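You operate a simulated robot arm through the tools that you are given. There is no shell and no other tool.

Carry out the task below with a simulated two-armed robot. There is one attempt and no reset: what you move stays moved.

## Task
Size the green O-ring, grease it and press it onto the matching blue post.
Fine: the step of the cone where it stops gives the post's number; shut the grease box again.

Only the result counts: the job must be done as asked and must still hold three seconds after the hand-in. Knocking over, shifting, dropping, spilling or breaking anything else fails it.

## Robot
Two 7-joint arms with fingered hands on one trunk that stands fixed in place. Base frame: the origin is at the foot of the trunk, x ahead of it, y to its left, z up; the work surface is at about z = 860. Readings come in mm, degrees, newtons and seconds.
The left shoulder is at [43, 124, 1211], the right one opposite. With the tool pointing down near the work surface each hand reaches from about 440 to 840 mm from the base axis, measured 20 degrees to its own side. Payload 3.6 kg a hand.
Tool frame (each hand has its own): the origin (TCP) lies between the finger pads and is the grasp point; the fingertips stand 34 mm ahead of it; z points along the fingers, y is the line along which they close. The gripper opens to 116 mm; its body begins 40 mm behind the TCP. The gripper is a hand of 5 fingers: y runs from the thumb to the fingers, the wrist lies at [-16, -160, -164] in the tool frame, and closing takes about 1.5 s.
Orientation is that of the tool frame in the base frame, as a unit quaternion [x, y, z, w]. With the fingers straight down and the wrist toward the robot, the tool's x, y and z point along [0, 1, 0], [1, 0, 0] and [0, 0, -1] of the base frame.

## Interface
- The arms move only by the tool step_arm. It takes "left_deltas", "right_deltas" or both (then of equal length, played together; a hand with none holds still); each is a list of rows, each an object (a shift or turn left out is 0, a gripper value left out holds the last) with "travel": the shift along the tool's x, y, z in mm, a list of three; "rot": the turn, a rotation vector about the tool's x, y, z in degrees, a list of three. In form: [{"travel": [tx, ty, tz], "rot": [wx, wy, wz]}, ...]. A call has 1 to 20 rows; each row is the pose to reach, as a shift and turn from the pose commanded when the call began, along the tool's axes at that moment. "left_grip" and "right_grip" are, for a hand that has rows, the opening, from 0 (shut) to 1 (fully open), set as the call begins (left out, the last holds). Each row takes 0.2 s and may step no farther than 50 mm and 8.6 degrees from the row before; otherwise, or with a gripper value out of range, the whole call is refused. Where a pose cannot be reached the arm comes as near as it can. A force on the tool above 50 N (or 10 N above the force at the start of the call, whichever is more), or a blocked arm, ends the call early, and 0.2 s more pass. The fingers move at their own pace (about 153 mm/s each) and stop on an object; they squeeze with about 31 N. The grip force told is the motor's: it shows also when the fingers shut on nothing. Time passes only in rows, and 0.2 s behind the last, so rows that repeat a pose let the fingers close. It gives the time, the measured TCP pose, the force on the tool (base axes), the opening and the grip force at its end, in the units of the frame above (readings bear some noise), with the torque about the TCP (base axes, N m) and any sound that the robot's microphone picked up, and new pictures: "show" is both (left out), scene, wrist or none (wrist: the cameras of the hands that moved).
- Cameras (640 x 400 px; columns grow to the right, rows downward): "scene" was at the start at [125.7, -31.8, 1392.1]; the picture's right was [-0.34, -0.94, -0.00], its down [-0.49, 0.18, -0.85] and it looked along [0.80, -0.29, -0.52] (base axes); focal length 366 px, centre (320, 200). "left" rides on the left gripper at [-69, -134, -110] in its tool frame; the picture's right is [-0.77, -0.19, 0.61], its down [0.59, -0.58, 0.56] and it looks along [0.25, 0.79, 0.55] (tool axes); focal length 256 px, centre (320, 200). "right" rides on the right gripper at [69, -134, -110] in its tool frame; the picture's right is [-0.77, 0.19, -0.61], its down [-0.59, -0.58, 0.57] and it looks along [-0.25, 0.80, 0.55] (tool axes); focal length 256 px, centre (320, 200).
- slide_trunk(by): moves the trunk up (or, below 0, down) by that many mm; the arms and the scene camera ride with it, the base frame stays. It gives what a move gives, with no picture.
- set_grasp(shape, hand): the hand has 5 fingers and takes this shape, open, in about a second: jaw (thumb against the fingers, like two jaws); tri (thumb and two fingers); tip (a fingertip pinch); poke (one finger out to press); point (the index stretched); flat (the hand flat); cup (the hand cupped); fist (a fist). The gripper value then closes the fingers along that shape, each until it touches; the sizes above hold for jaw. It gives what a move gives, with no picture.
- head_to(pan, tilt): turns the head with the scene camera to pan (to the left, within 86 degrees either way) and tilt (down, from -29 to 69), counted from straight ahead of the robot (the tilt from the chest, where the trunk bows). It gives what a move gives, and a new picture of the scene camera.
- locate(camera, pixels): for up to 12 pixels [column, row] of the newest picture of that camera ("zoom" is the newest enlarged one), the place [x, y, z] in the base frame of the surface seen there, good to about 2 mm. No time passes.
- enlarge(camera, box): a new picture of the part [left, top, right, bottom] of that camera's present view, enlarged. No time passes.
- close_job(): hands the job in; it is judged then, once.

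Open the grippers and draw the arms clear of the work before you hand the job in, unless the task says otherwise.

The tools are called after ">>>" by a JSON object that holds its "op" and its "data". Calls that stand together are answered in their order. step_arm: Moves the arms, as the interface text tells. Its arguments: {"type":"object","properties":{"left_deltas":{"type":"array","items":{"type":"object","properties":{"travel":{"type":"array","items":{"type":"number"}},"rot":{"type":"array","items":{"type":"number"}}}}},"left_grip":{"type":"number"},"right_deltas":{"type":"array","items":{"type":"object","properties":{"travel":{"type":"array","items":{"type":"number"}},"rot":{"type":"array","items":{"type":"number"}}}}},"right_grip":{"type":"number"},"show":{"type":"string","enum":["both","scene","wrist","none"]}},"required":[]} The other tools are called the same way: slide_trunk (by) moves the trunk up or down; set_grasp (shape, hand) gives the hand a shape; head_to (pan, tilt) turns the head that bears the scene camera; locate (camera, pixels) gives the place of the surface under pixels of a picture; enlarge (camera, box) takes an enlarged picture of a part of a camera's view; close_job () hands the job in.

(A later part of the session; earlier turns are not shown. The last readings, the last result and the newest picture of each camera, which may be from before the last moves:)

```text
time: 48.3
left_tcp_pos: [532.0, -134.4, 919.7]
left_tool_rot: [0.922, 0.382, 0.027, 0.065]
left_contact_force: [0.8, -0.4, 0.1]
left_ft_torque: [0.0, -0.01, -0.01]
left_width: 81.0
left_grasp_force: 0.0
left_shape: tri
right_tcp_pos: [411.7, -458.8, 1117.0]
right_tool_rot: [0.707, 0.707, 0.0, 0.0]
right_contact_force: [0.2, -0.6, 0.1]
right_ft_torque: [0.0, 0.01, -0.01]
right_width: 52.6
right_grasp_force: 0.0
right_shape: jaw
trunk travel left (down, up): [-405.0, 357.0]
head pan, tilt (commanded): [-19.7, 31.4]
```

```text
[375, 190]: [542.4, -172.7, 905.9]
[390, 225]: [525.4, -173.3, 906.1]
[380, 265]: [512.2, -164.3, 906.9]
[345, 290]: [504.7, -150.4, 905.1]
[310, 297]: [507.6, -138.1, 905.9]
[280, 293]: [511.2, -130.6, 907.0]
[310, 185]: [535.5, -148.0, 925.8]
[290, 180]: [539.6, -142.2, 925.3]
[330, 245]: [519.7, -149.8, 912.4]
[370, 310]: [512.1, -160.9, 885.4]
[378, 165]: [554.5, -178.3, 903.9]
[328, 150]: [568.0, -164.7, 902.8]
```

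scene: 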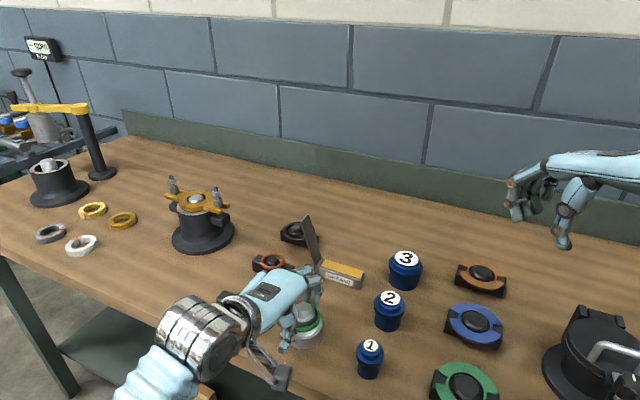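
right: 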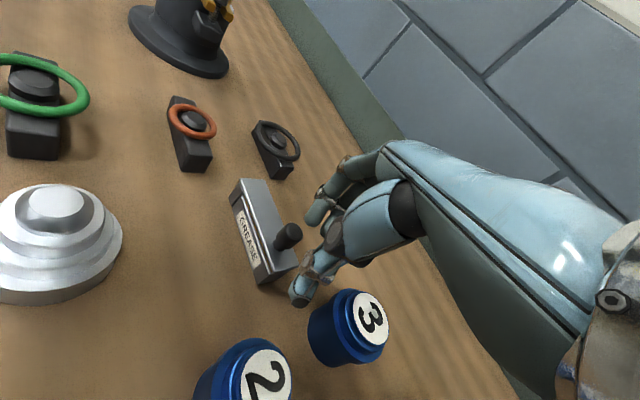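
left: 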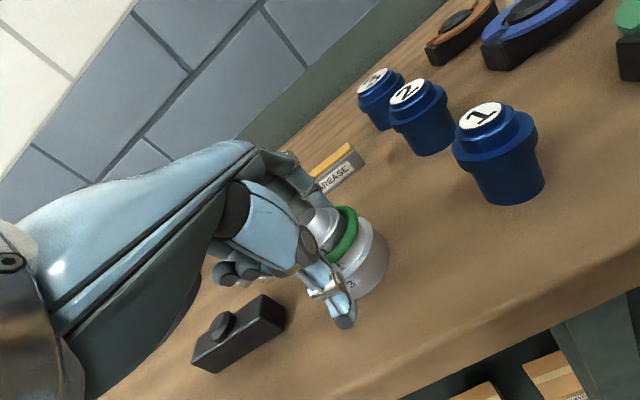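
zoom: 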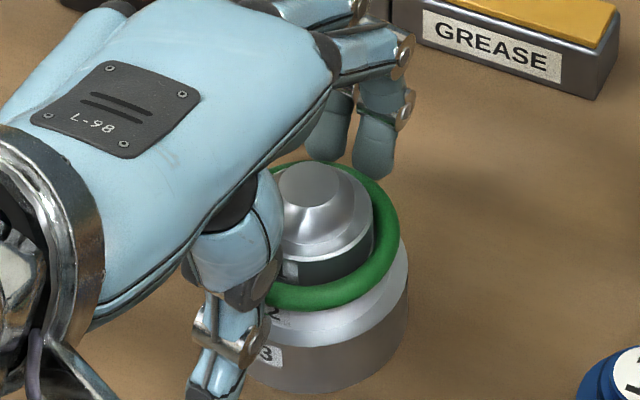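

The ring sits level at z about 902 on step 2. I position the hand for re-grasping exactly as on the holder (12° tilt, same offsets), fingers still open.

>>> {"op": "step_arm", "data": {"left_deltas": [{"travel": [-2.1, 1.1, 0], "rot": [-2, 0, 0]}, {"travel": [-4.2, 2.2, 2.5], "rot": [-4, 0, 0]}, {"travel": [-4.2, 2.2, 4.5], "rot": [-4, 0, 0]}], "left_grip": 0.73, "show": "both"}}

>>> {"op": "enlarge", "data": {"camera": "scene", "box": [275, 270, 335, 350]}}

>>> {"op": "locate", "data": {"camera": "zoom", "pixels": [[375, 175], [375, 160], [330, 160], [330, 145], [205, 388], [240, 370], [245, 345], [390, 225], [345, 290], [280, 293]]}}

```text
time: 49.1
left_tcp_pos: [530.4, -141.6, 914.4]
left_tool_rot: [0.919, 0.381, 0.04, 0.096]
left_contact_force: [0.5, -0.6, -0.7]
left_ft_torque: [0.0, 0.0, -0.01]
left_width: 84.4
left_grasp_force: 0.1
left_shape: tri
right_tcp_pos: [410.7, -460.1, 1117.6]
right_tool_rot: [0.706, 0.708, -0.001, -0.001]
right_contact_force: [-0.8, 0.3, 0.7]
right_ft_torque: [0.01, 0.0, 0.0]
right_width: 52.6
right_grasp_force: 0.0
right_shape: jaw
trunk travel left (down, up): [-405.0, 357.0]
head pan, tilt (commanded): [-19.7, 31.4]
```

scene: 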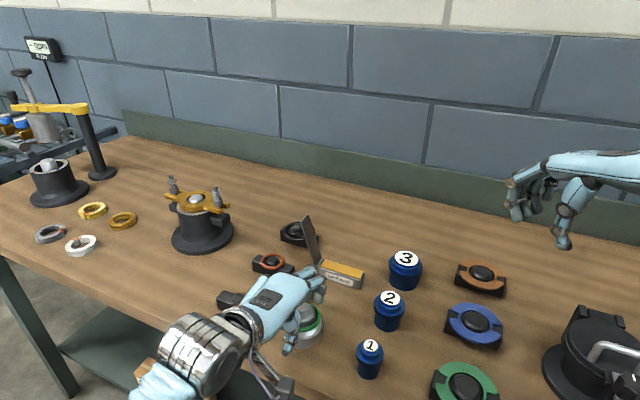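
left: 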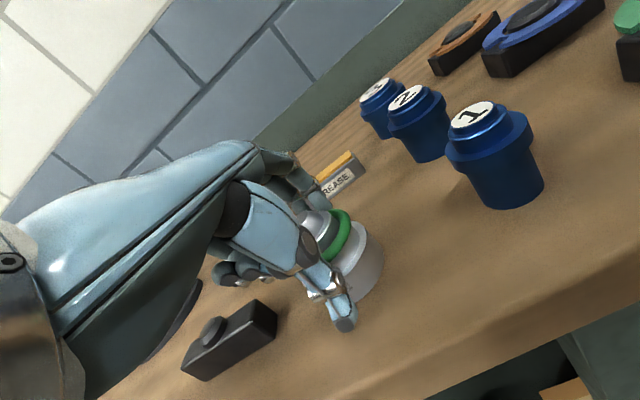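

```text
5.00 times, centred on (305, 310) of scene
```

zoom: 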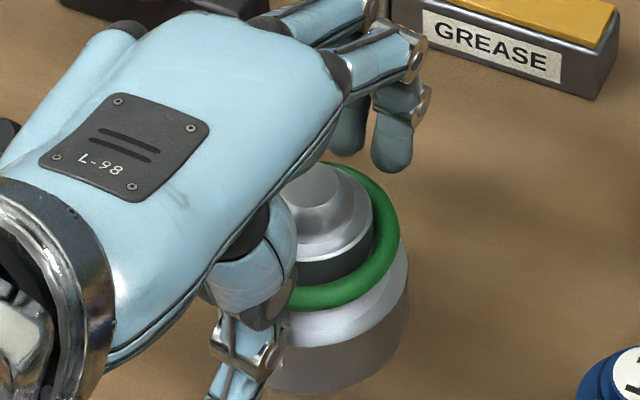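

```text
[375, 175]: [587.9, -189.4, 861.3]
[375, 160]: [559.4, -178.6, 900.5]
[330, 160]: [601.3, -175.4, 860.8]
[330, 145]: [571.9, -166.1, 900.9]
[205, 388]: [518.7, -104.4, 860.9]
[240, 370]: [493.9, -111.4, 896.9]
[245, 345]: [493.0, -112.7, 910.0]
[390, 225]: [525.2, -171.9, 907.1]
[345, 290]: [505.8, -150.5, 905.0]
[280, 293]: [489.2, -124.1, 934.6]
```

>>> {"op": "locate", "data": {"camera": "zoom", "pixels": [[393, 165], [393, 150], [347, 150], [347, 135], [235, 390], [260, 345], [225, 350]]}}

>>> {"op": "enlarge", "data": {"camera": "left", "box": [250, 180, 410, 350]}}

```text
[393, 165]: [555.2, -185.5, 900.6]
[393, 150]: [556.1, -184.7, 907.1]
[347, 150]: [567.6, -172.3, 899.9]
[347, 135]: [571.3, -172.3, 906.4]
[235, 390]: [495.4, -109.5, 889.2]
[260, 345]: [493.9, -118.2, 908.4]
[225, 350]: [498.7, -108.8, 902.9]
```

```text
2.35 times, centred on (330, 265) of left
```

zoom: 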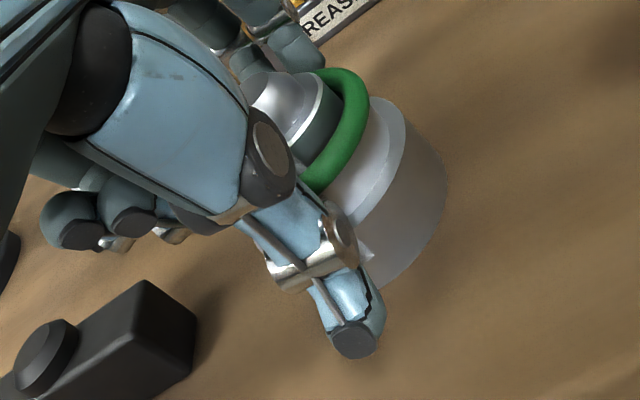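

The finger positions match those of the successful grasp (x = -11/+7, y = 42). I close in two gentle stages.

>>> {"op": "step_arm", "data": {"left_deltas": [{"travel": [0, 0, 0]}, {"travel": [0, 0, 0]}, {"travel": [0, 0, 0]}], "left_grip": 0.6, "show": "none"}}

>>> {"op": "step_arm", "data": {"left_deltas": [{"travel": [0, 0, 0]}, {"travel": [0, 0, 0]}, {"travel": [0, 0, 0]}], "left_grip": 0.55, "show": "both"}}

>>> {"op": "enlarge", "data": {"camera": "scene", "box": [275, 270, 335, 350]}}

>>> {"op": "enlarge", "data": {"camera": "left", "box": [250, 180, 410, 350]}}

```text
time: 49.9
left_tcp_pos: [530.7, -139.8, 913.8]
left_tool_rot: [0.918, 0.382, 0.04, 0.096]
left_contact_force: [-0.4, -0.4, -0.2]
left_ft_torque: [0.0, -0.01, 0.02]
left_width: 70.2
left_grasp_force: 0.0
left_shape: tri
right_tcp_pos: [411.3, -459.0, 1119.3]
right_tool_rot: [0.706, 0.708, -0.001, 0.0]
right_contact_force: [-0.3, 0.3, -0.3]
right_ft_torque: [-0.01, -0.03, -0.02]
right_width: 52.2
right_grasp_force: 0.0
right_shape: jaw
trunk travel left (down, up): [-405.0, 357.0]
head pan, tilt (commanded): [-19.7, 31.4]
```

```text
time: 50.7
left_tcp_pos: [530.9, -141.0, 914.9]
left_tool_rot: [0.919, 0.381, 0.04, 0.097]
left_contact_force: [-0.7, -0.2, -0.4]
left_ft_torque: [0.0, 0.0, 0.03]
left_width: 65.3
left_grasp_force: 0.1
left_shape: tri
right_tcp_pos: [410.8, -459.4, 1117.6]
right_tool_rot: [0.707, 0.707, -0.001, -0.001]
right_contact_force: [0.2, 0.1, -0.3]
right_ft_torque: [-0.02, -0.03, 0.0]
right_width: 52.2
right_grasp_force: 0.0
right_shape: jaw
trunk travel left (down, up): [-405.0, 357.0]
head pan, tilt (commanded): [-19.7, 31.4]
```

scene: 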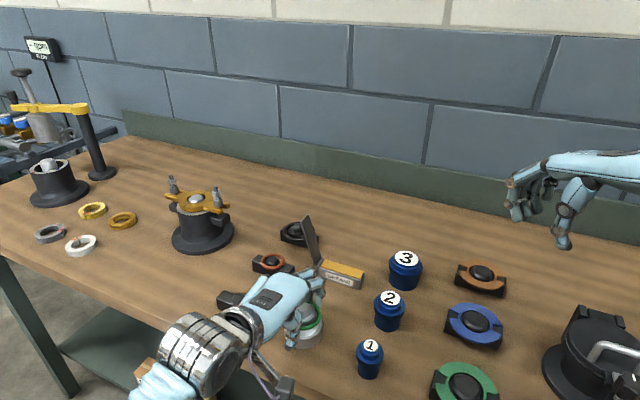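
left: 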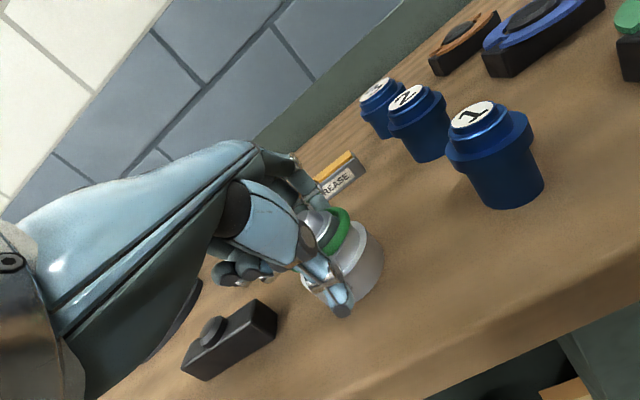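

```text
5.00 times, centred on (305, 310) of scene
```

zoom: 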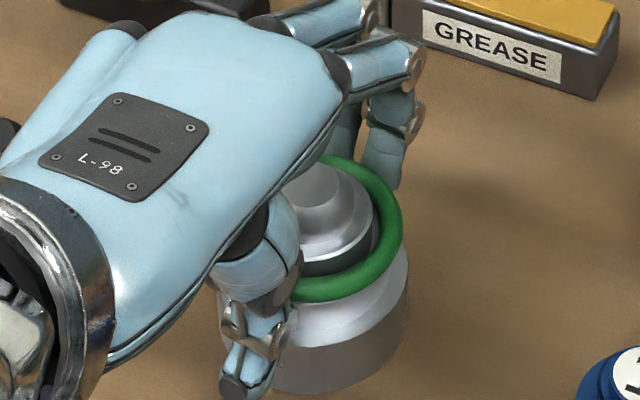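

```text
2.35 times, centred on (330, 265) of left
```

zoom: 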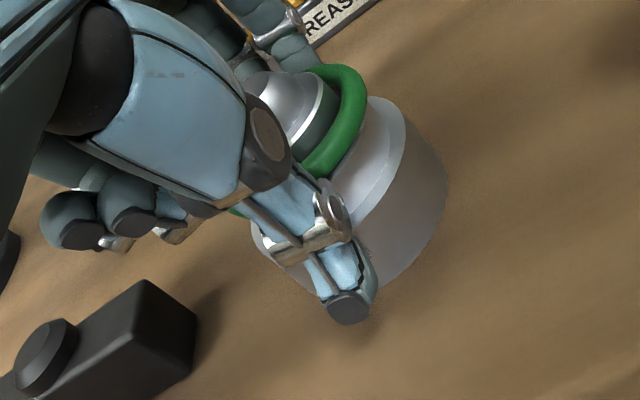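

Not yet squeezing (65.3 mm, no force). I close a little more.

>>> {"op": "step_arm", "data": {"left_deltas": [{"travel": [0, 0, 0]}, {"travel": [0, 0, 0]}, {"travel": [0, 0, 0]}], "left_grip": 0.5, "show": "both"}}

>>> {"op": "enlarge", "data": {"camera": "scene", "box": [275, 270, 335, 350]}}

>>> {"op": "locate", "data": {"camera": "zoom", "pixels": [[375, 180], [393, 215], [385, 255], [350, 285], [315, 293], [350, 165], [310, 185], [240, 380], [330, 245], [370, 310]]}}

```text
time: 51.5
left_tcp_pos: [530.3, -139.3, 913.8]
left_tool_rot: [0.919, 0.381, 0.039, 0.095]
left_contact_force: [-6.8, 9.1, -2.2]
left_ft_torque: [0.27, 0.23, 0.01]
left_width: 58.2
left_grasp_force: 31.1
left_shape: tri
right_tcp_pos: [411.1, -459.1, 1119.7]
right_tool_rot: [0.707, 0.707, 0.0, 0.0]
right_contact_force: [-0.7, -0.5, 0.7]
right_ft_torque: [0.03, 0.03, 0.01]
right_width: 52.5
right_grasp_force: 0.0
right_shape: jaw
trunk travel left (down, up): [-405.0, 357.0]
head pan, tilt (commanded): [-19.7, 31.4]
```

scene: 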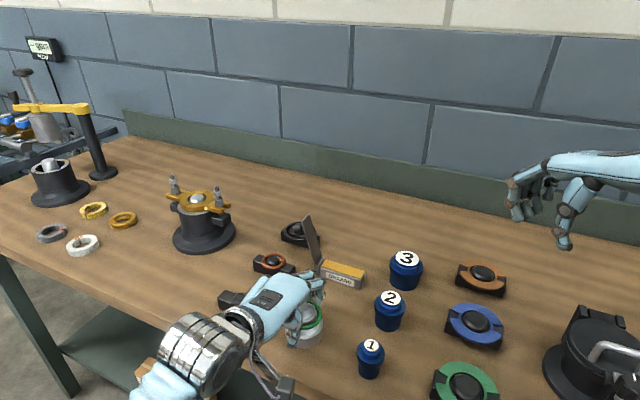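
left: 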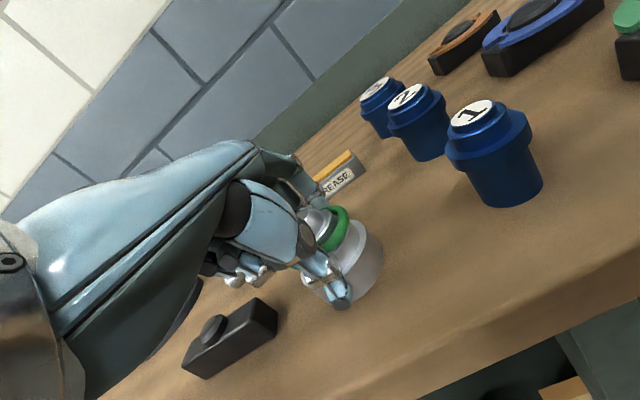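

```text
5.00 times, centred on (305, 310) of scene
```

zoom: 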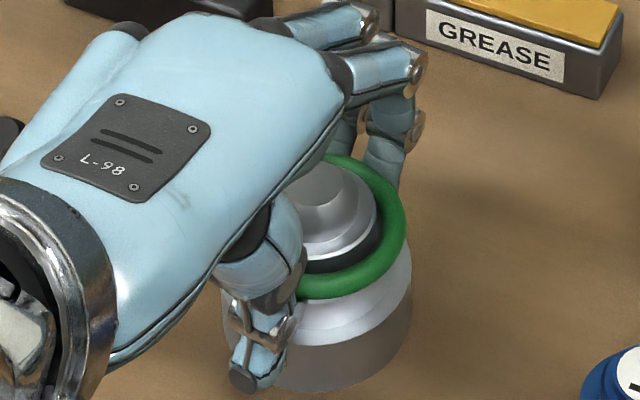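

```text
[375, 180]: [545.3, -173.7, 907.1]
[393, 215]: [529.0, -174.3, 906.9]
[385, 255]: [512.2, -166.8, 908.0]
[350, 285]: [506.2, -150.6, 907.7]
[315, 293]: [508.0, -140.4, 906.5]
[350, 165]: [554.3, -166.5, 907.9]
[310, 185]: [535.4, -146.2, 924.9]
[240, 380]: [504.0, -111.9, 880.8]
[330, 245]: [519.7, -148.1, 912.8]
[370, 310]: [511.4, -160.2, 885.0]
```

The ring is gripped (31 N), with an 11 N sideways load from the cone. I relax this by moving 1.5 mm toward the thumb side, then lift slowly.

>>> {"op": "step_arm", "data": {"left_deltas": [{"travel": [0, -1.5, 0]}, {"travel": [0, -0.9, -2.9]}, {"travel": [0, 0.1, -7.8]}, {"travel": [0, 1.2, -12.7]}], "left_grip": 0.45, "show": "both"}}

>>> {"op": "enlarge", "data": {"camera": "scene", "box": [275, 270, 335, 350]}}

>>> {"op": "locate", "data": {"camera": "zoom", "pixels": [[375, 150], [395, 190], [385, 225], [350, 260], [315, 265], [350, 135], [310, 185], [240, 350], [330, 235], [370, 310]]}}

```text
time: 52.5
left_tcp_pos: [529.7, -139.5, 929.1]
left_tool_rot: [0.919, 0.381, 0.04, 0.099]
left_contact_force: [-0.4, 0.2, -0.7]
left_ft_torque: [0.04, 0.05, -0.01]
left_width: 53.6
left_grasp_force: 31.2
left_shape: tri
right_tcp_pos: [410.1, -459.3, 1118.8]
right_tool_rot: [0.707, 0.707, 0.0, 0.0]
right_contact_force: [-0.3, -0.1, 0.2]
right_ft_torque: [-0.02, -0.04, 0.03]
right_width: 52.6
right_grasp_force: 0.0
right_shape: jaw
trunk travel left (down, up): [-405.0, 357.0]
head pan, tilt (commanded): [-19.7, 31.4]
```

scene: 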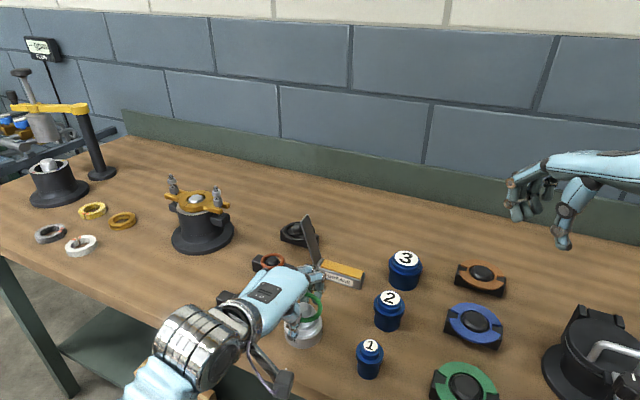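
left: 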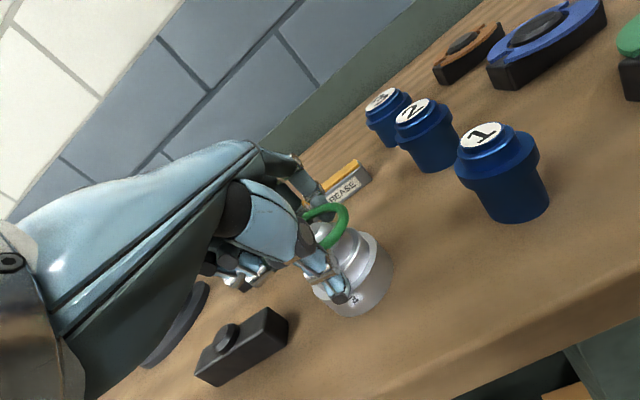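

```text
5.00 times, centred on (305, 310) of scene
```

zoom: 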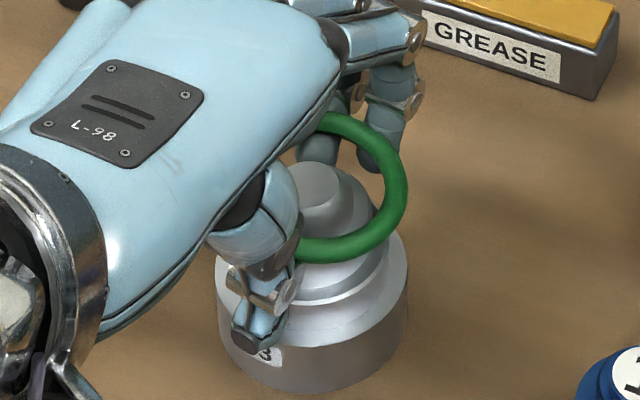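

```text
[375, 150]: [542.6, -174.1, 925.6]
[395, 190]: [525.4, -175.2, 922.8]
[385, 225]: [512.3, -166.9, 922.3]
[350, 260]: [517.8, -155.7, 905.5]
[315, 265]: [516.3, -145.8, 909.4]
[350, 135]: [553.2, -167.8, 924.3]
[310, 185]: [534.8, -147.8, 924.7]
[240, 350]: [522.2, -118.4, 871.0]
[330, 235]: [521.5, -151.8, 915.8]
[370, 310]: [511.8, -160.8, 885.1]
```

The ring came up with the hand. I measure its tilt and centre in the grip.

>>> {"op": "locate", "data": {"camera": "zoom", "pixels": [[335, 122], [360, 130], [385, 155], [397, 180], [392, 210], [372, 235], [345, 248], [320, 250], [302, 247], [375, 165], [310, 150]]}}

>>> {"op": "enlarge", "data": {"camera": "left", "box": [270, 170, 390, 300]}}

```text
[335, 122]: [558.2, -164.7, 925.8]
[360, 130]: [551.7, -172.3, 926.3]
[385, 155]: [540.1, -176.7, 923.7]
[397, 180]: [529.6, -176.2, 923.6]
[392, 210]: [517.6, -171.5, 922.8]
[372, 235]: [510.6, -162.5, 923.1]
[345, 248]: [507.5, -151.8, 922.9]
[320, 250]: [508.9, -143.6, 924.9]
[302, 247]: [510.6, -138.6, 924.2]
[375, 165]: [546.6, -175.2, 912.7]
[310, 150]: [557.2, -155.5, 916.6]
```

```text
3.08 times, centred on (330, 235) of left
```

zoom: 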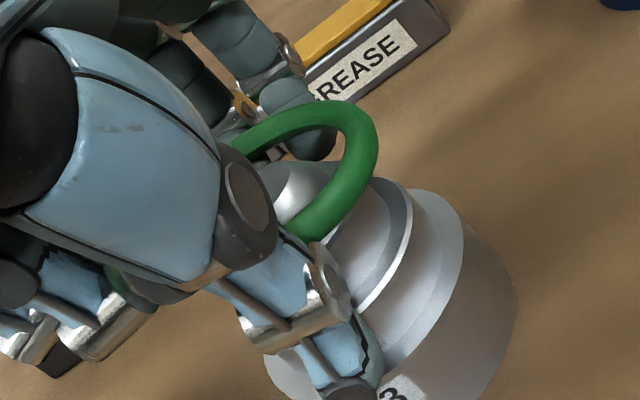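

The ring is level in the grip at 12° tilt, centre offset (+4.9, -11.5, -8.8) from the TCP. I lift it off the cone and carry it over the open grease box, keeping clear of the open lid.

>>> {"op": "step_arm", "data": {"left_deltas": [{"travel": [-8, 5.2, -24.5]}, {"travel": [-17.3, 10.4, -48.9]}, {"travel": [-17.3, 46.4, -41.2]}, {"travel": [-17.3, 82.4, -33.6]}, {"travel": [-17.3, 118.4, -25.9]}, {"travel": [-17.3, 154.4, -18.3]}, {"travel": [-17.3, 154.4, -18.3]}], "left_grip": 0.45, "show": "both"}}

>>> {"op": "enlarge", "data": {"camera": "scene", "box": [280, 190, 390, 300]}}

```text
time: 54.1
left_tcp_pos: [622.0, -255.8, 976.9]
left_tool_rot: [0.919, 0.38, 0.039, 0.096]
left_contact_force: [-0.3, -0.1, -0.7]
left_ft_torque: [-0.01, 0.01, -0.03]
left_width: 37.9
left_grasp_force: 31.6
left_shape: tri
right_tcp_pos: [411.3, -458.1, 1118.6]
right_tool_rot: [0.706, 0.708, 0.0, 0.0]
right_contact_force: [0.5, 0.2, -0.5]
right_ft_torque: [-0.05, -0.02, -0.02]
right_width: 52.2
right_grasp_force: 0.0
right_shape: jaw
trunk travel left (down, up): [-405.0, 357.0]
head pan, tilt (commanded): [-19.7, 31.4]
```

scene: 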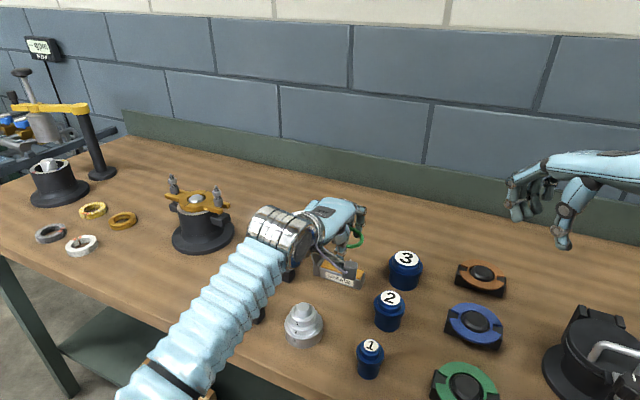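
left: 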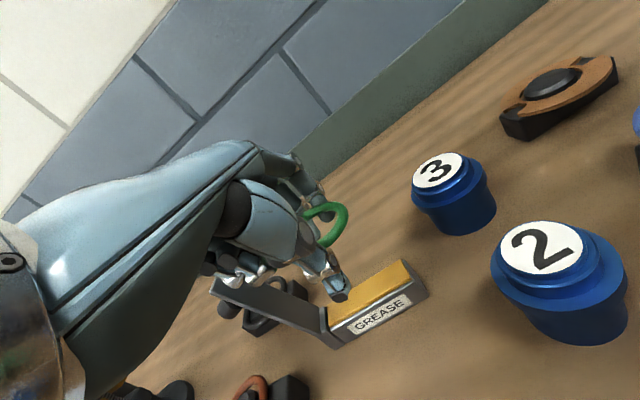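

```text
3.64 times, centred on (335, 245) of scene
```

zoom: 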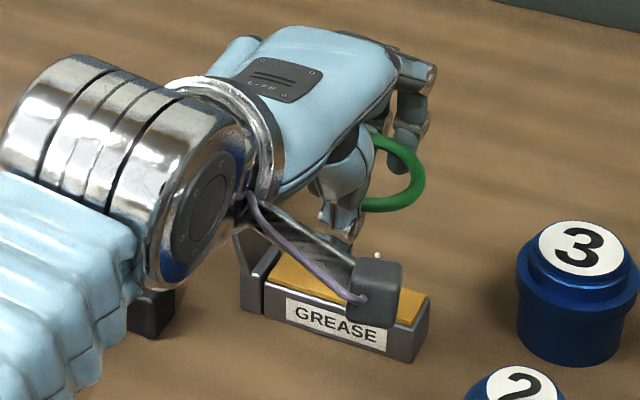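

The reported width shrank to 37.9 mm, so the ring is creeping in the grip. I inspect it before going on.

>>> {"op": "enlarge", "data": {"camera": "left", "box": [270, 160, 390, 310]}}

>>> {"op": "enlarge", "data": {"camera": "scene", "box": [325, 205, 375, 275]}}

>>> {"op": "locate", "data": {"camera": "zoom", "pixels": [[385, 140], [405, 150], [430, 180], [440, 205], [430, 235], [400, 255], [370, 258], [400, 100], [405, 120]]}}

```text
2.67 times, centred on (330, 235) of left
```

zoom: 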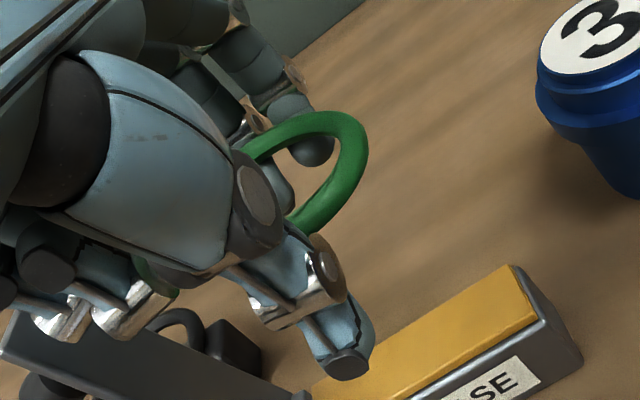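

```text
5.71 times, centred on (350, 240) of scene
```

zoom: 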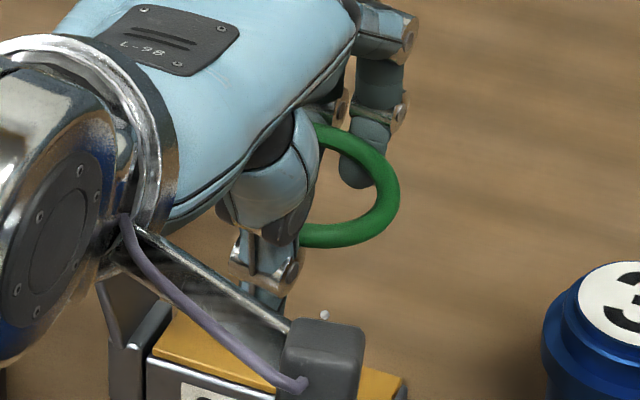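

```text
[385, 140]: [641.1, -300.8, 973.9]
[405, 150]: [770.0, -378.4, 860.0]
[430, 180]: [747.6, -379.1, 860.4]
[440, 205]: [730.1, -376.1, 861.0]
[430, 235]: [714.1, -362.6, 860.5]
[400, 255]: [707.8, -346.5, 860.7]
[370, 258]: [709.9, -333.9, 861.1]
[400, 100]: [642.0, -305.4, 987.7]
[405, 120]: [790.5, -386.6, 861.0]
```

>>> {"op": "locate", "data": {"camera": "zoom", "pixels": [[325, 133], [350, 140], [375, 155], [390, 185], [385, 210], [365, 232], [335, 238], [308, 237], [355, 175], [375, 130]]}}

```text
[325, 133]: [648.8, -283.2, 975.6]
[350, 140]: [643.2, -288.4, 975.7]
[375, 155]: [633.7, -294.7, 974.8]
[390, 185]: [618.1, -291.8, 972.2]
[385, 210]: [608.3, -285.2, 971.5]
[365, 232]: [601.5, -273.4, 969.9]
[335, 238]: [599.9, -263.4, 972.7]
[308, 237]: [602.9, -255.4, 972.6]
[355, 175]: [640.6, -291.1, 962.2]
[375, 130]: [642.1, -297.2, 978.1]
```

The ring is slowly creeping up the fingers but is still nearly level, directly over the grease. I lower it onto the grease now; there it can rest on the box just as on its holder.

>>> {"op": "step_arm", "data": {"left_deltas": [{"travel": [0, -7.3, 34.2]}, {"travel": [0, -12.5, 58.7]}, {"travel": [0, -14.6, 68.5]}, {"travel": [0, -15.4, 72.4]}], "show": "both"}}

>>> {"op": "enlarge", "data": {"camera": "left", "box": [250, 150, 410, 320]}}

>>> {"op": "enlarge", "data": {"camera": "scene", "box": [310, 215, 380, 295]}}

```text
time: 55.1
left_tcp_pos: [622.1, -255.2, 903.6]
left_tool_rot: [0.919, 0.381, 0.04, 0.097]
left_contact_force: [0.3, 0.3, 0.1]
left_ft_torque: [-0.07, 0.02, 0.0]
left_width: 37.7
left_grasp_force: 31.1
left_shape: tri
right_tcp_pos: [411.2, -458.9, 1117.2]
right_tool_rot: [0.707, 0.707, 0.0, -0.001]
right_contact_force: [-0.1, -0.5, 0.6]
right_ft_torque: [0.0, 0.03, 0.0]
right_width: 52.4
right_grasp_force: 0.0
right_shape: jaw
trunk travel left (down, up): [-405.0, 357.0]
head pan, tilt (commanded): [-19.7, 31.4]
```

scene: 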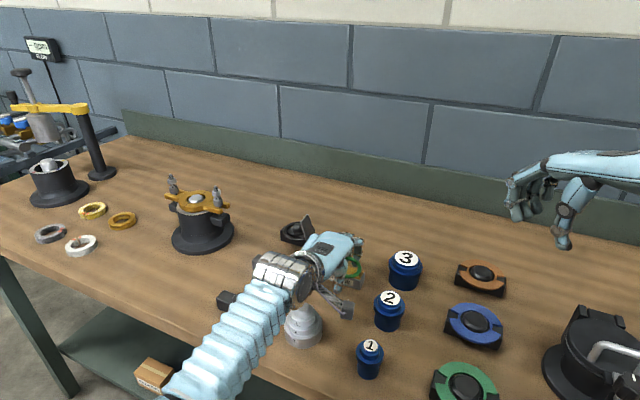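
left: 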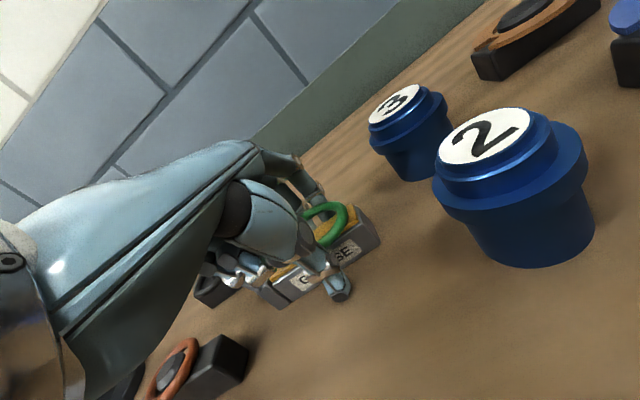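

```text
2.35 times, centred on (330, 235) of left
```

zoom: 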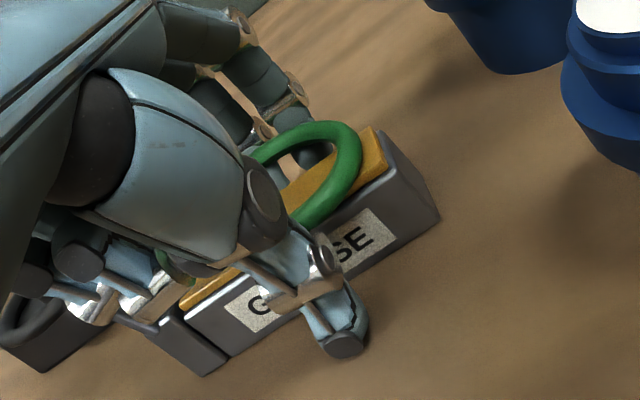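

```text
5.00 times, centred on (345, 255) of scene
```

zoom: 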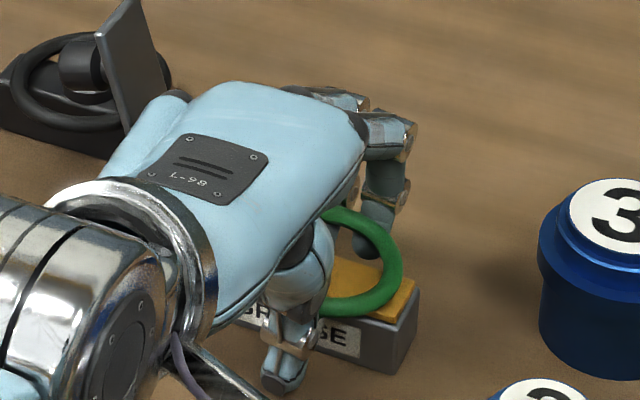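

The ring is just above the grease. I lower it slowly into contact.

>>> {"op": "step_arm", "data": {"left_deltas": [{"travel": [0, -0.5, 2.5]}, {"travel": [0, -1, 5]}], "show": "scene"}}

>>> {"op": "enlarge", "data": {"camera": "scene", "box": [325, 225, 375, 290]}}

>>> {"op": "locate", "data": {"camera": "zoom", "pixels": [[350, 140], [375, 155], [395, 185], [390, 215], [365, 240], [335, 248], [370, 215], [355, 175]]}}

```text
time: 55.7
left_tcp_pos: [620.6, -256.7, 900.6]
left_tool_rot: [0.918, 0.381, 0.041, 0.099]
left_contact_force: [0.2, 0.1, 12.0]
left_ft_torque: [0.11, 0.27, -0.04]
left_width: 37.9
left_grasp_force: 30.9
left_shape: tri
right_tcp_pos: [410.6, -458.7, 1120.5]
right_tool_rot: [0.706, 0.708, -0.001, 0.0]
right_contact_force: [-0.1, -0.6, -0.4]
right_ft_torque: [0.01, 0.0, -0.02]
right_width: 52.2
right_grasp_force: 0.2
right_shape: jaw
trunk travel left (down, up): [-405.0, 357.0]
head pan, tilt (commanded): [-19.7, 31.4]
```

scene: 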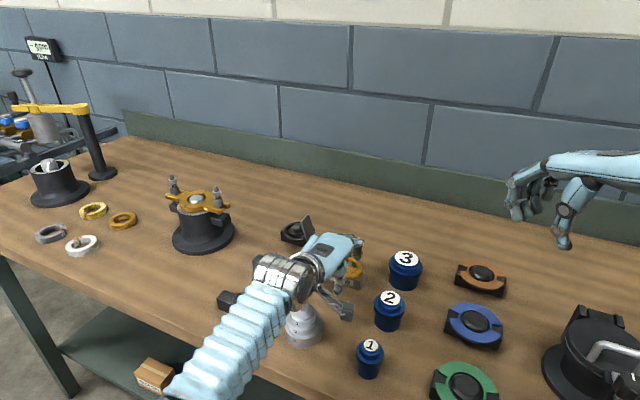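

```text
6.15 times, centred on (350, 258) of scene
```

zoom: 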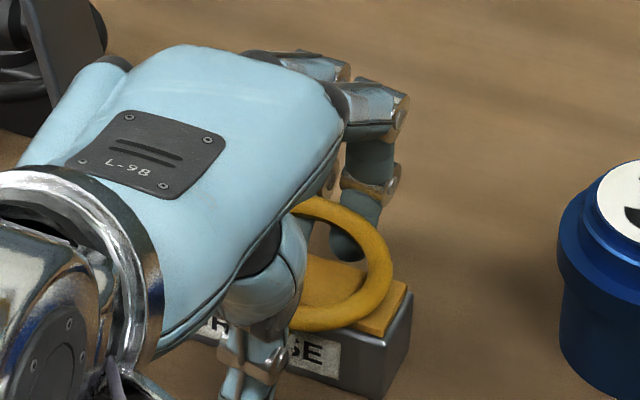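

```text
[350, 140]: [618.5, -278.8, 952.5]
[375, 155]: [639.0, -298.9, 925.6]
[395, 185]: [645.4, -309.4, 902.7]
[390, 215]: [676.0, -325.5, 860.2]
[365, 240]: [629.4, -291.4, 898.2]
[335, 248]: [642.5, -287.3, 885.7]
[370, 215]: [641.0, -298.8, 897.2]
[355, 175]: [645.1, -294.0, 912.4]
```

The ring has turned golden: it is greased. The present grip is poor (fingers hooked under the ring), so I release it here, where it rests on the box, and will re-grasp it properly.

>>> {"op": "step_arm", "data": {"left_deltas": [{"travel": [0, 0.4, -2]}, {"travel": [0, 0.4, -2]}, {"travel": [0, 0.4, -2]}, {"travel": [0, 0.4, -2]}], "left_grip": 0.75, "show": "both"}}

>>> {"op": "enlarge", "data": {"camera": "scene", "box": [325, 225, 375, 290]}}

>>> {"op": "locate", "data": {"camera": "zoom", "pixels": [[330, 215], [365, 230], [385, 260], [375, 295], [345, 318], [310, 323], [375, 310], [395, 310], [350, 265]]}}

```text
time: 56.7
left_tcp_pos: [621.6, -257.7, 901.5]
left_tool_rot: [0.919, 0.38, 0.04, 0.098]
left_contact_force: [7.7, -6.0, 18.5]
left_ft_torque: [0.23, 0.25, 0.04]
left_width: 81.6
left_grasp_force: 0.2
left_shape: tri
right_tcp_pos: [410.5, -458.9, 1119.6]
right_tool_rot: [0.707, 0.707, 0.001, -0.001]
right_contact_force: [0.1, -1.1, 0.0]
right_ft_torque: [0.01, -0.03, 0.0]
right_width: 52.3
right_grasp_force: 0.1
right_shape: jaw
trunk travel left (down, up): [-405.0, 357.0]
head pan, tilt (commanded): [-19.7, 31.4]
```

scene: 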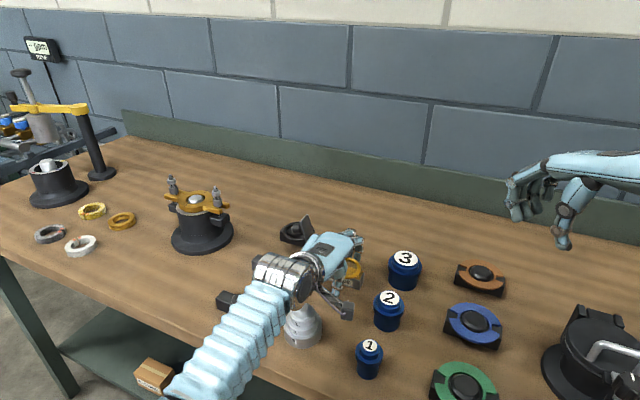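
left: 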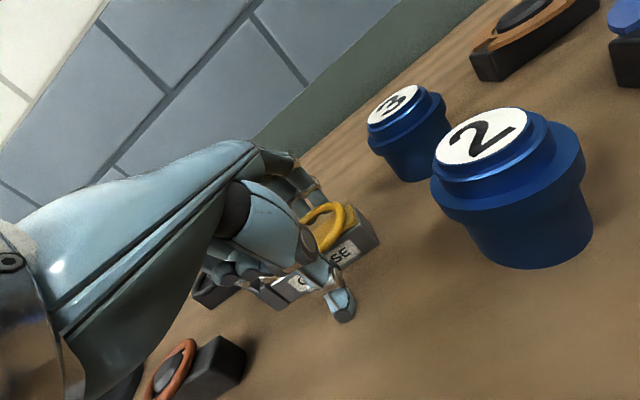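

```text
6.15 times, centred on (350, 258) of scene
```

zoom: 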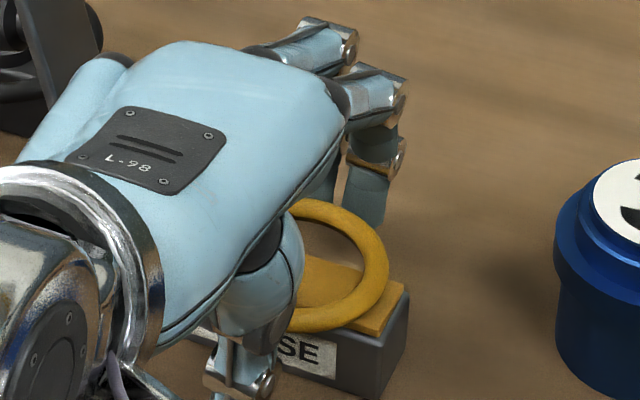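

```text
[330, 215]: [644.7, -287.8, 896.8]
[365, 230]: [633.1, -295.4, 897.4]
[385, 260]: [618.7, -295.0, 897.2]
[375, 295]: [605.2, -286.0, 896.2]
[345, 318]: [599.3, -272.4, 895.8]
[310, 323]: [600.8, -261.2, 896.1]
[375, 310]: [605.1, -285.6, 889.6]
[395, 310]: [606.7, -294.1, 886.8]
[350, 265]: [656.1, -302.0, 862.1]
```

The hand presses lightly on something (18 N up) at this height; I raise it 9 mm to the intended grasp height and look again.

>>> {"op": "step_arm", "data": {"left_deltas": [{"travel": [0, 0.9, -4.4]}, {"travel": [0, 1.9, -8.8]}, {"travel": [0, 1.9, -8.8]}], "left_grip": 0.75, "show": "both"}}

>>> {"op": "enlarge", "data": {"camera": "left", "box": [230, 150, 390, 330]}}

>>> {"op": "enlarge", "data": {"camera": "scene", "box": [320, 220, 375, 295]}}

>>> {"op": "locate", "data": {"camera": "zoom", "pixels": [[335, 200], [370, 215], [390, 240], [385, 275], [355, 300], [325, 305], [385, 195], [385, 175], [340, 180], [230, 380], [250, 350]]}}

```text
time: 57.5
left_tcp_pos: [621.1, -255.5, 907.9]
left_tool_rot: [0.919, 0.381, 0.039, 0.095]
left_contact_force: [0.0, 0.3, 0.3]
left_ft_torque: [0.02, 0.01, -0.01]
left_width: 86.6
left_grasp_force: 0.2
left_shape: tri
right_tcp_pos: [411.3, -459.4, 1117.2]
right_tool_rot: [0.707, 0.707, -0.001, -0.001]
right_contact_force: [0.0, 0.2, 0.2]
right_ft_torque: [0.01, 0.03, -0.02]
right_width: 52.6
right_grasp_force: 0.1
right_shape: jaw
trunk travel left (down, up): [-405.0, 357.0]
head pan, tilt (commanded): [-19.7, 31.4]
```

scene: 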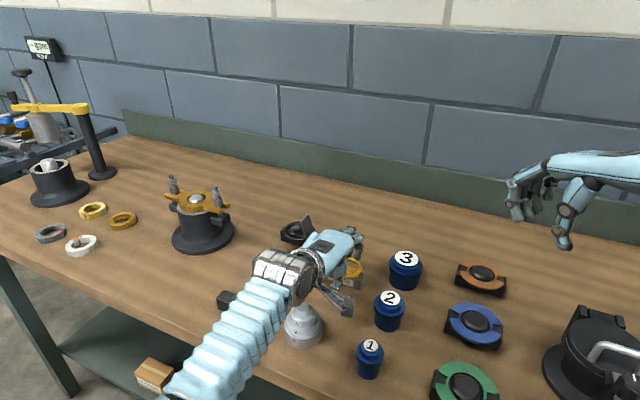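
left: 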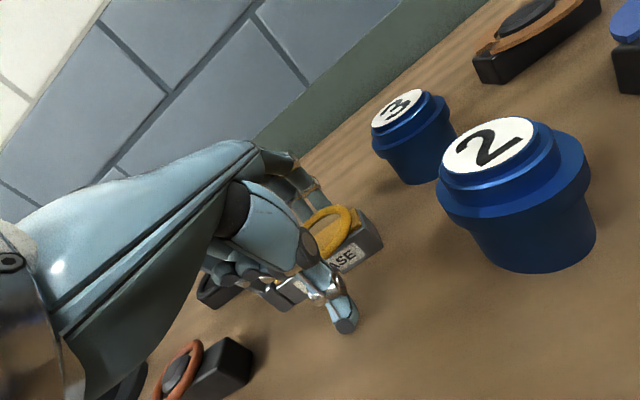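

```text
2.22 times, centred on (310, 240) of left
```

zoom: 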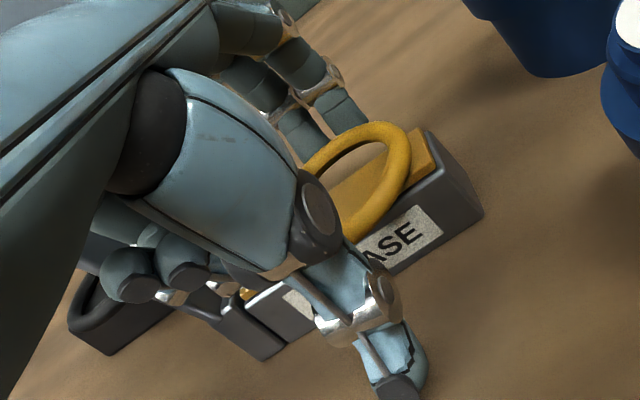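

```text
5.33 times, centred on (348, 258) of scene
```

zoom: 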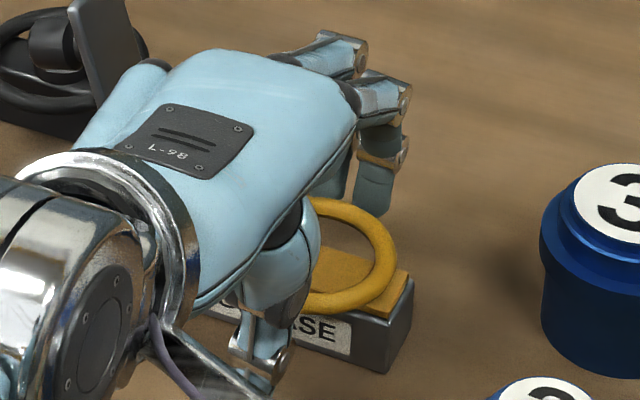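

```text
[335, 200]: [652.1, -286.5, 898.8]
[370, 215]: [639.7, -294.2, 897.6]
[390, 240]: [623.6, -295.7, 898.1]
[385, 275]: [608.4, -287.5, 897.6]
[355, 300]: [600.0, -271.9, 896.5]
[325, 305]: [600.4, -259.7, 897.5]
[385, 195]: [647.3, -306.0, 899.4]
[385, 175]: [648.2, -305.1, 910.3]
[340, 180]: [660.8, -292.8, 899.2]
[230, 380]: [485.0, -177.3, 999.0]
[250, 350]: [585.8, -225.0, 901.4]
```

The ring rests level on the grease box, centre (625.8,-269.3). I shift 2.5 mm in +y to centre the opening and close in gentle stages.

>>> {"op": "step_arm", "data": {"left_deltas": [{"travel": [0, 2.4, 0.5]}, {"travel": [0, 2.4, 0.5]}, {"travel": [0, 2.4, 0.5]}], "left_grip": 0.62, "show": "none"}}

>>> {"op": "step_arm", "data": {"left_deltas": [{"travel": [0, 0, 0]}, {"travel": [0, 0, 0]}, {"travel": [0, 0, 0]}], "left_grip": 0.57, "show": "both"}}

>>> {"op": "enlarge", "data": {"camera": "scene", "box": [320, 220, 375, 295]}}

>>> {"op": "locate", "data": {"camera": "zoom", "pixels": [[335, 205], [370, 220], [390, 245], [385, 275], [355, 300], [325, 305], [380, 200], [340, 185], [260, 350], [245, 365]]}}

```text
time: 58.3
left_tcp_pos: [623.7, -258.2, 908.2]
left_tool_rot: [0.919, 0.381, 0.039, 0.096]
left_contact_force: [-0.4, 0.3, 0.4]
left_ft_torque: [0.0, 0.01, 0.0]
left_width: 72.0
left_grasp_force: 0.1
left_shape: tri
right_tcp_pos: [412.2, -459.0, 1118.4]
right_tool_rot: [0.706, 0.708, 0.0, -0.002]
right_contact_force: [0.4, 0.3, -0.2]
right_ft_torque: [0.02, -0.03, -0.01]
right_width: 52.5
right_grasp_force: 0.1
right_shape: jaw
trunk travel left (down, up): [-405.0, 357.0]
head pan, tilt (commanded): [-19.7, 31.4]
```

```text
time: 59.1
left_tcp_pos: [624.2, -257.8, 908.5]
left_tool_rot: [0.919, 0.381, 0.04, 0.096]
left_contact_force: [-0.6, 0.0, -0.4]
left_ft_torque: [0.0, -0.03, -0.01]
left_width: 67.4
left_grasp_force: 0.0
left_shape: tri
right_tcp_pos: [412.2, -459.9, 1118.1]
right_tool_rot: [0.707, 0.708, 0.0, -0.001]
right_contact_force: [0.8, 0.1, -1.0]
right_ft_torque: [0.0, 0.01, -0.02]
right_width: 52.3
right_grasp_force: 0.1
right_shape: jaw
trunk travel left (down, up): [-405.0, 357.0]
head pan, tilt (commanded): [-19.7, 31.4]
```

scene: 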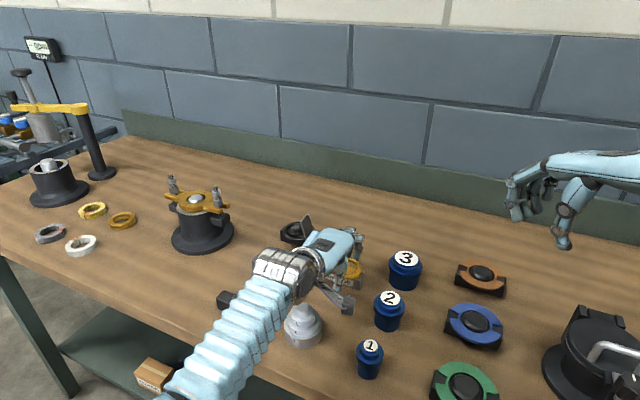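
left: 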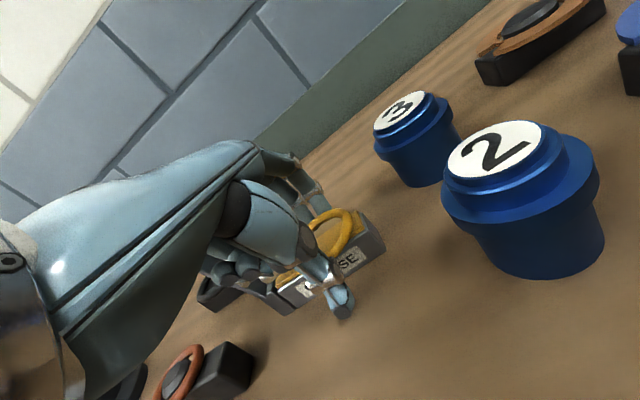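

```text
5.33 times, centred on (348, 258) of scene
```

zoom: 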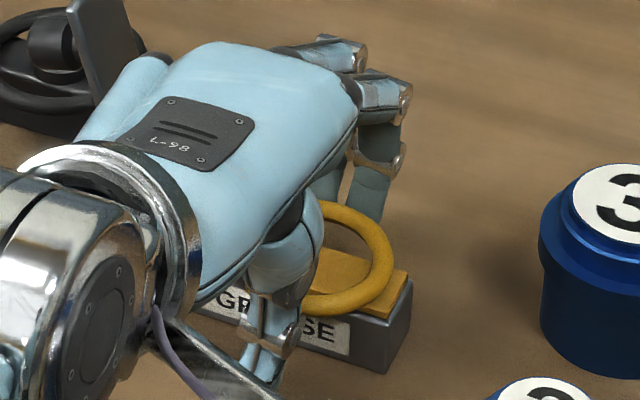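

```text
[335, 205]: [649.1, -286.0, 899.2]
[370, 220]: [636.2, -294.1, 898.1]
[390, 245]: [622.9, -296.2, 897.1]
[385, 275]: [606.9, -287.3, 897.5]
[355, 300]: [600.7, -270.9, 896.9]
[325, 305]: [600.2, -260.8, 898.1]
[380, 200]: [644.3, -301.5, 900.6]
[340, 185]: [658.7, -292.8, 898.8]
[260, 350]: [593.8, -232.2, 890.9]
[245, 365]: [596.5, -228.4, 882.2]
```

Still just short of contact. I close further in two small stages.

>>> {"op": "step_arm", "data": {"left_deltas": [{"travel": [0, 0, 0]}, {"travel": [0, 0, 0]}, {"travel": [0, 0, 0]}], "left_grip": 0.535, "show": "none"}}

>>> {"op": "step_arm", "data": {"left_deltas": [{"travel": [0, 0, 0]}, {"travel": [0, 0, 0]}, {"travel": [0, 0, 0]}], "left_grip": 0.51, "show": "both"}}

>>> {"op": "enlarge", "data": {"camera": "left", "box": [270, 170, 390, 300]}}

>>> {"op": "enlarge", "data": {"camera": "scene", "box": [320, 220, 375, 295]}}

>>> {"op": "locate", "data": {"camera": "zoom", "pixels": [[335, 205], [370, 220], [390, 245], [385, 275], [355, 300], [325, 305], [380, 200], [340, 185], [260, 350], [245, 365]]}}

```text
time: 59.9
left_tcp_pos: [623.9, -257.5, 909.2]
left_tool_rot: [0.919, 0.381, 0.04, 0.096]
left_contact_force: [-0.6, 0.2, -0.1]
left_ft_torque: [0.01, 0.0, 0.0]
left_width: 61.4
left_grasp_force: 31.3
left_shape: tri
right_tcp_pos: [410.6, -459.7, 1117.4]
right_tool_rot: [0.707, 0.707, 0.0, -0.001]
right_contact_force: [-0.1, 0.5, -0.1]
right_ft_torque: [0.0, 0.0, 0.0]
right_width: 52.4
right_grasp_force: 0.0
right_shape: jaw
trunk travel left (down, up): [-405.0, 357.0]
head pan, tilt (commanded): [-19.7, 31.4]
```

```text
time: 60.7
left_tcp_pos: [622.7, -257.0, 908.8]
left_tool_rot: [0.919, 0.38, 0.04, 0.096]
left_contact_force: [-0.5, 0.1, -0.5]
left_ft_torque: [-0.05, 0.03, 0.01]
left_width: 60.1
left_grasp_force: 30.9
left_shape: tri
right_tcp_pos: [410.7, -459.7, 1117.9]
right_tool_rot: [0.707, 0.707, 0.0, -0.001]
right_contact_force: [0.0, 0.5, -0.4]
right_ft_torque: [0.03, 0.03, 0.0]
right_width: 52.4
right_grasp_force: 0.0
right_shape: jaw
trunk travel left (down, up): [-405.0, 357.0]
head pan, tilt (commanded): [-19.7, 31.4]
```

scene: 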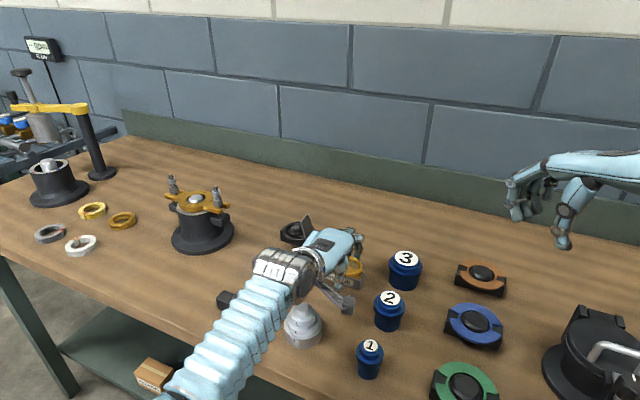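
left: 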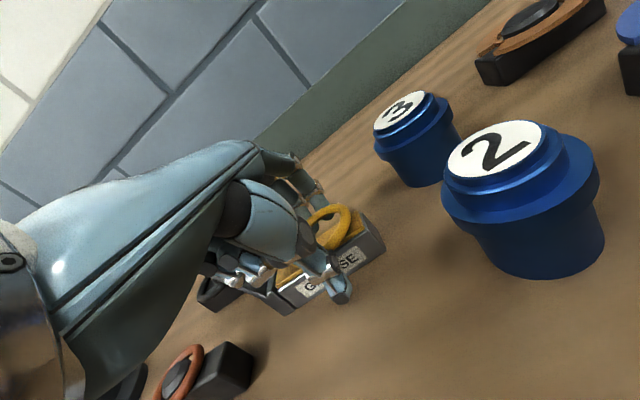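

```text
3.08 times, centred on (330, 235) of left
```

zoom: 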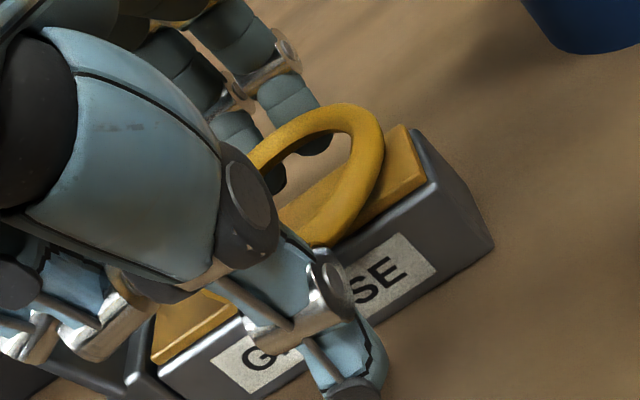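

```text
5.33 times, centred on (348, 258) of scene
```

zoom: 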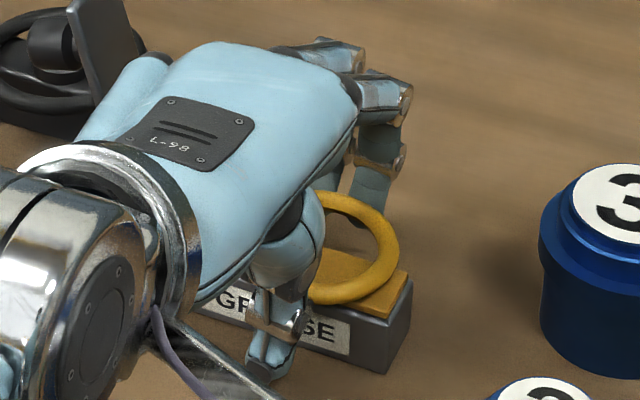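

```text
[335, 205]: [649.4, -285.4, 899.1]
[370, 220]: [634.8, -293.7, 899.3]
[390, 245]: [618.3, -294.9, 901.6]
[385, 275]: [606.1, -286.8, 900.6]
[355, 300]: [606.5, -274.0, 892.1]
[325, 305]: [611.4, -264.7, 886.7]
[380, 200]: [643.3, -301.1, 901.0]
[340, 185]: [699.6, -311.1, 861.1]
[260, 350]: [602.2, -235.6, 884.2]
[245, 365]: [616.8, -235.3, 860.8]
```

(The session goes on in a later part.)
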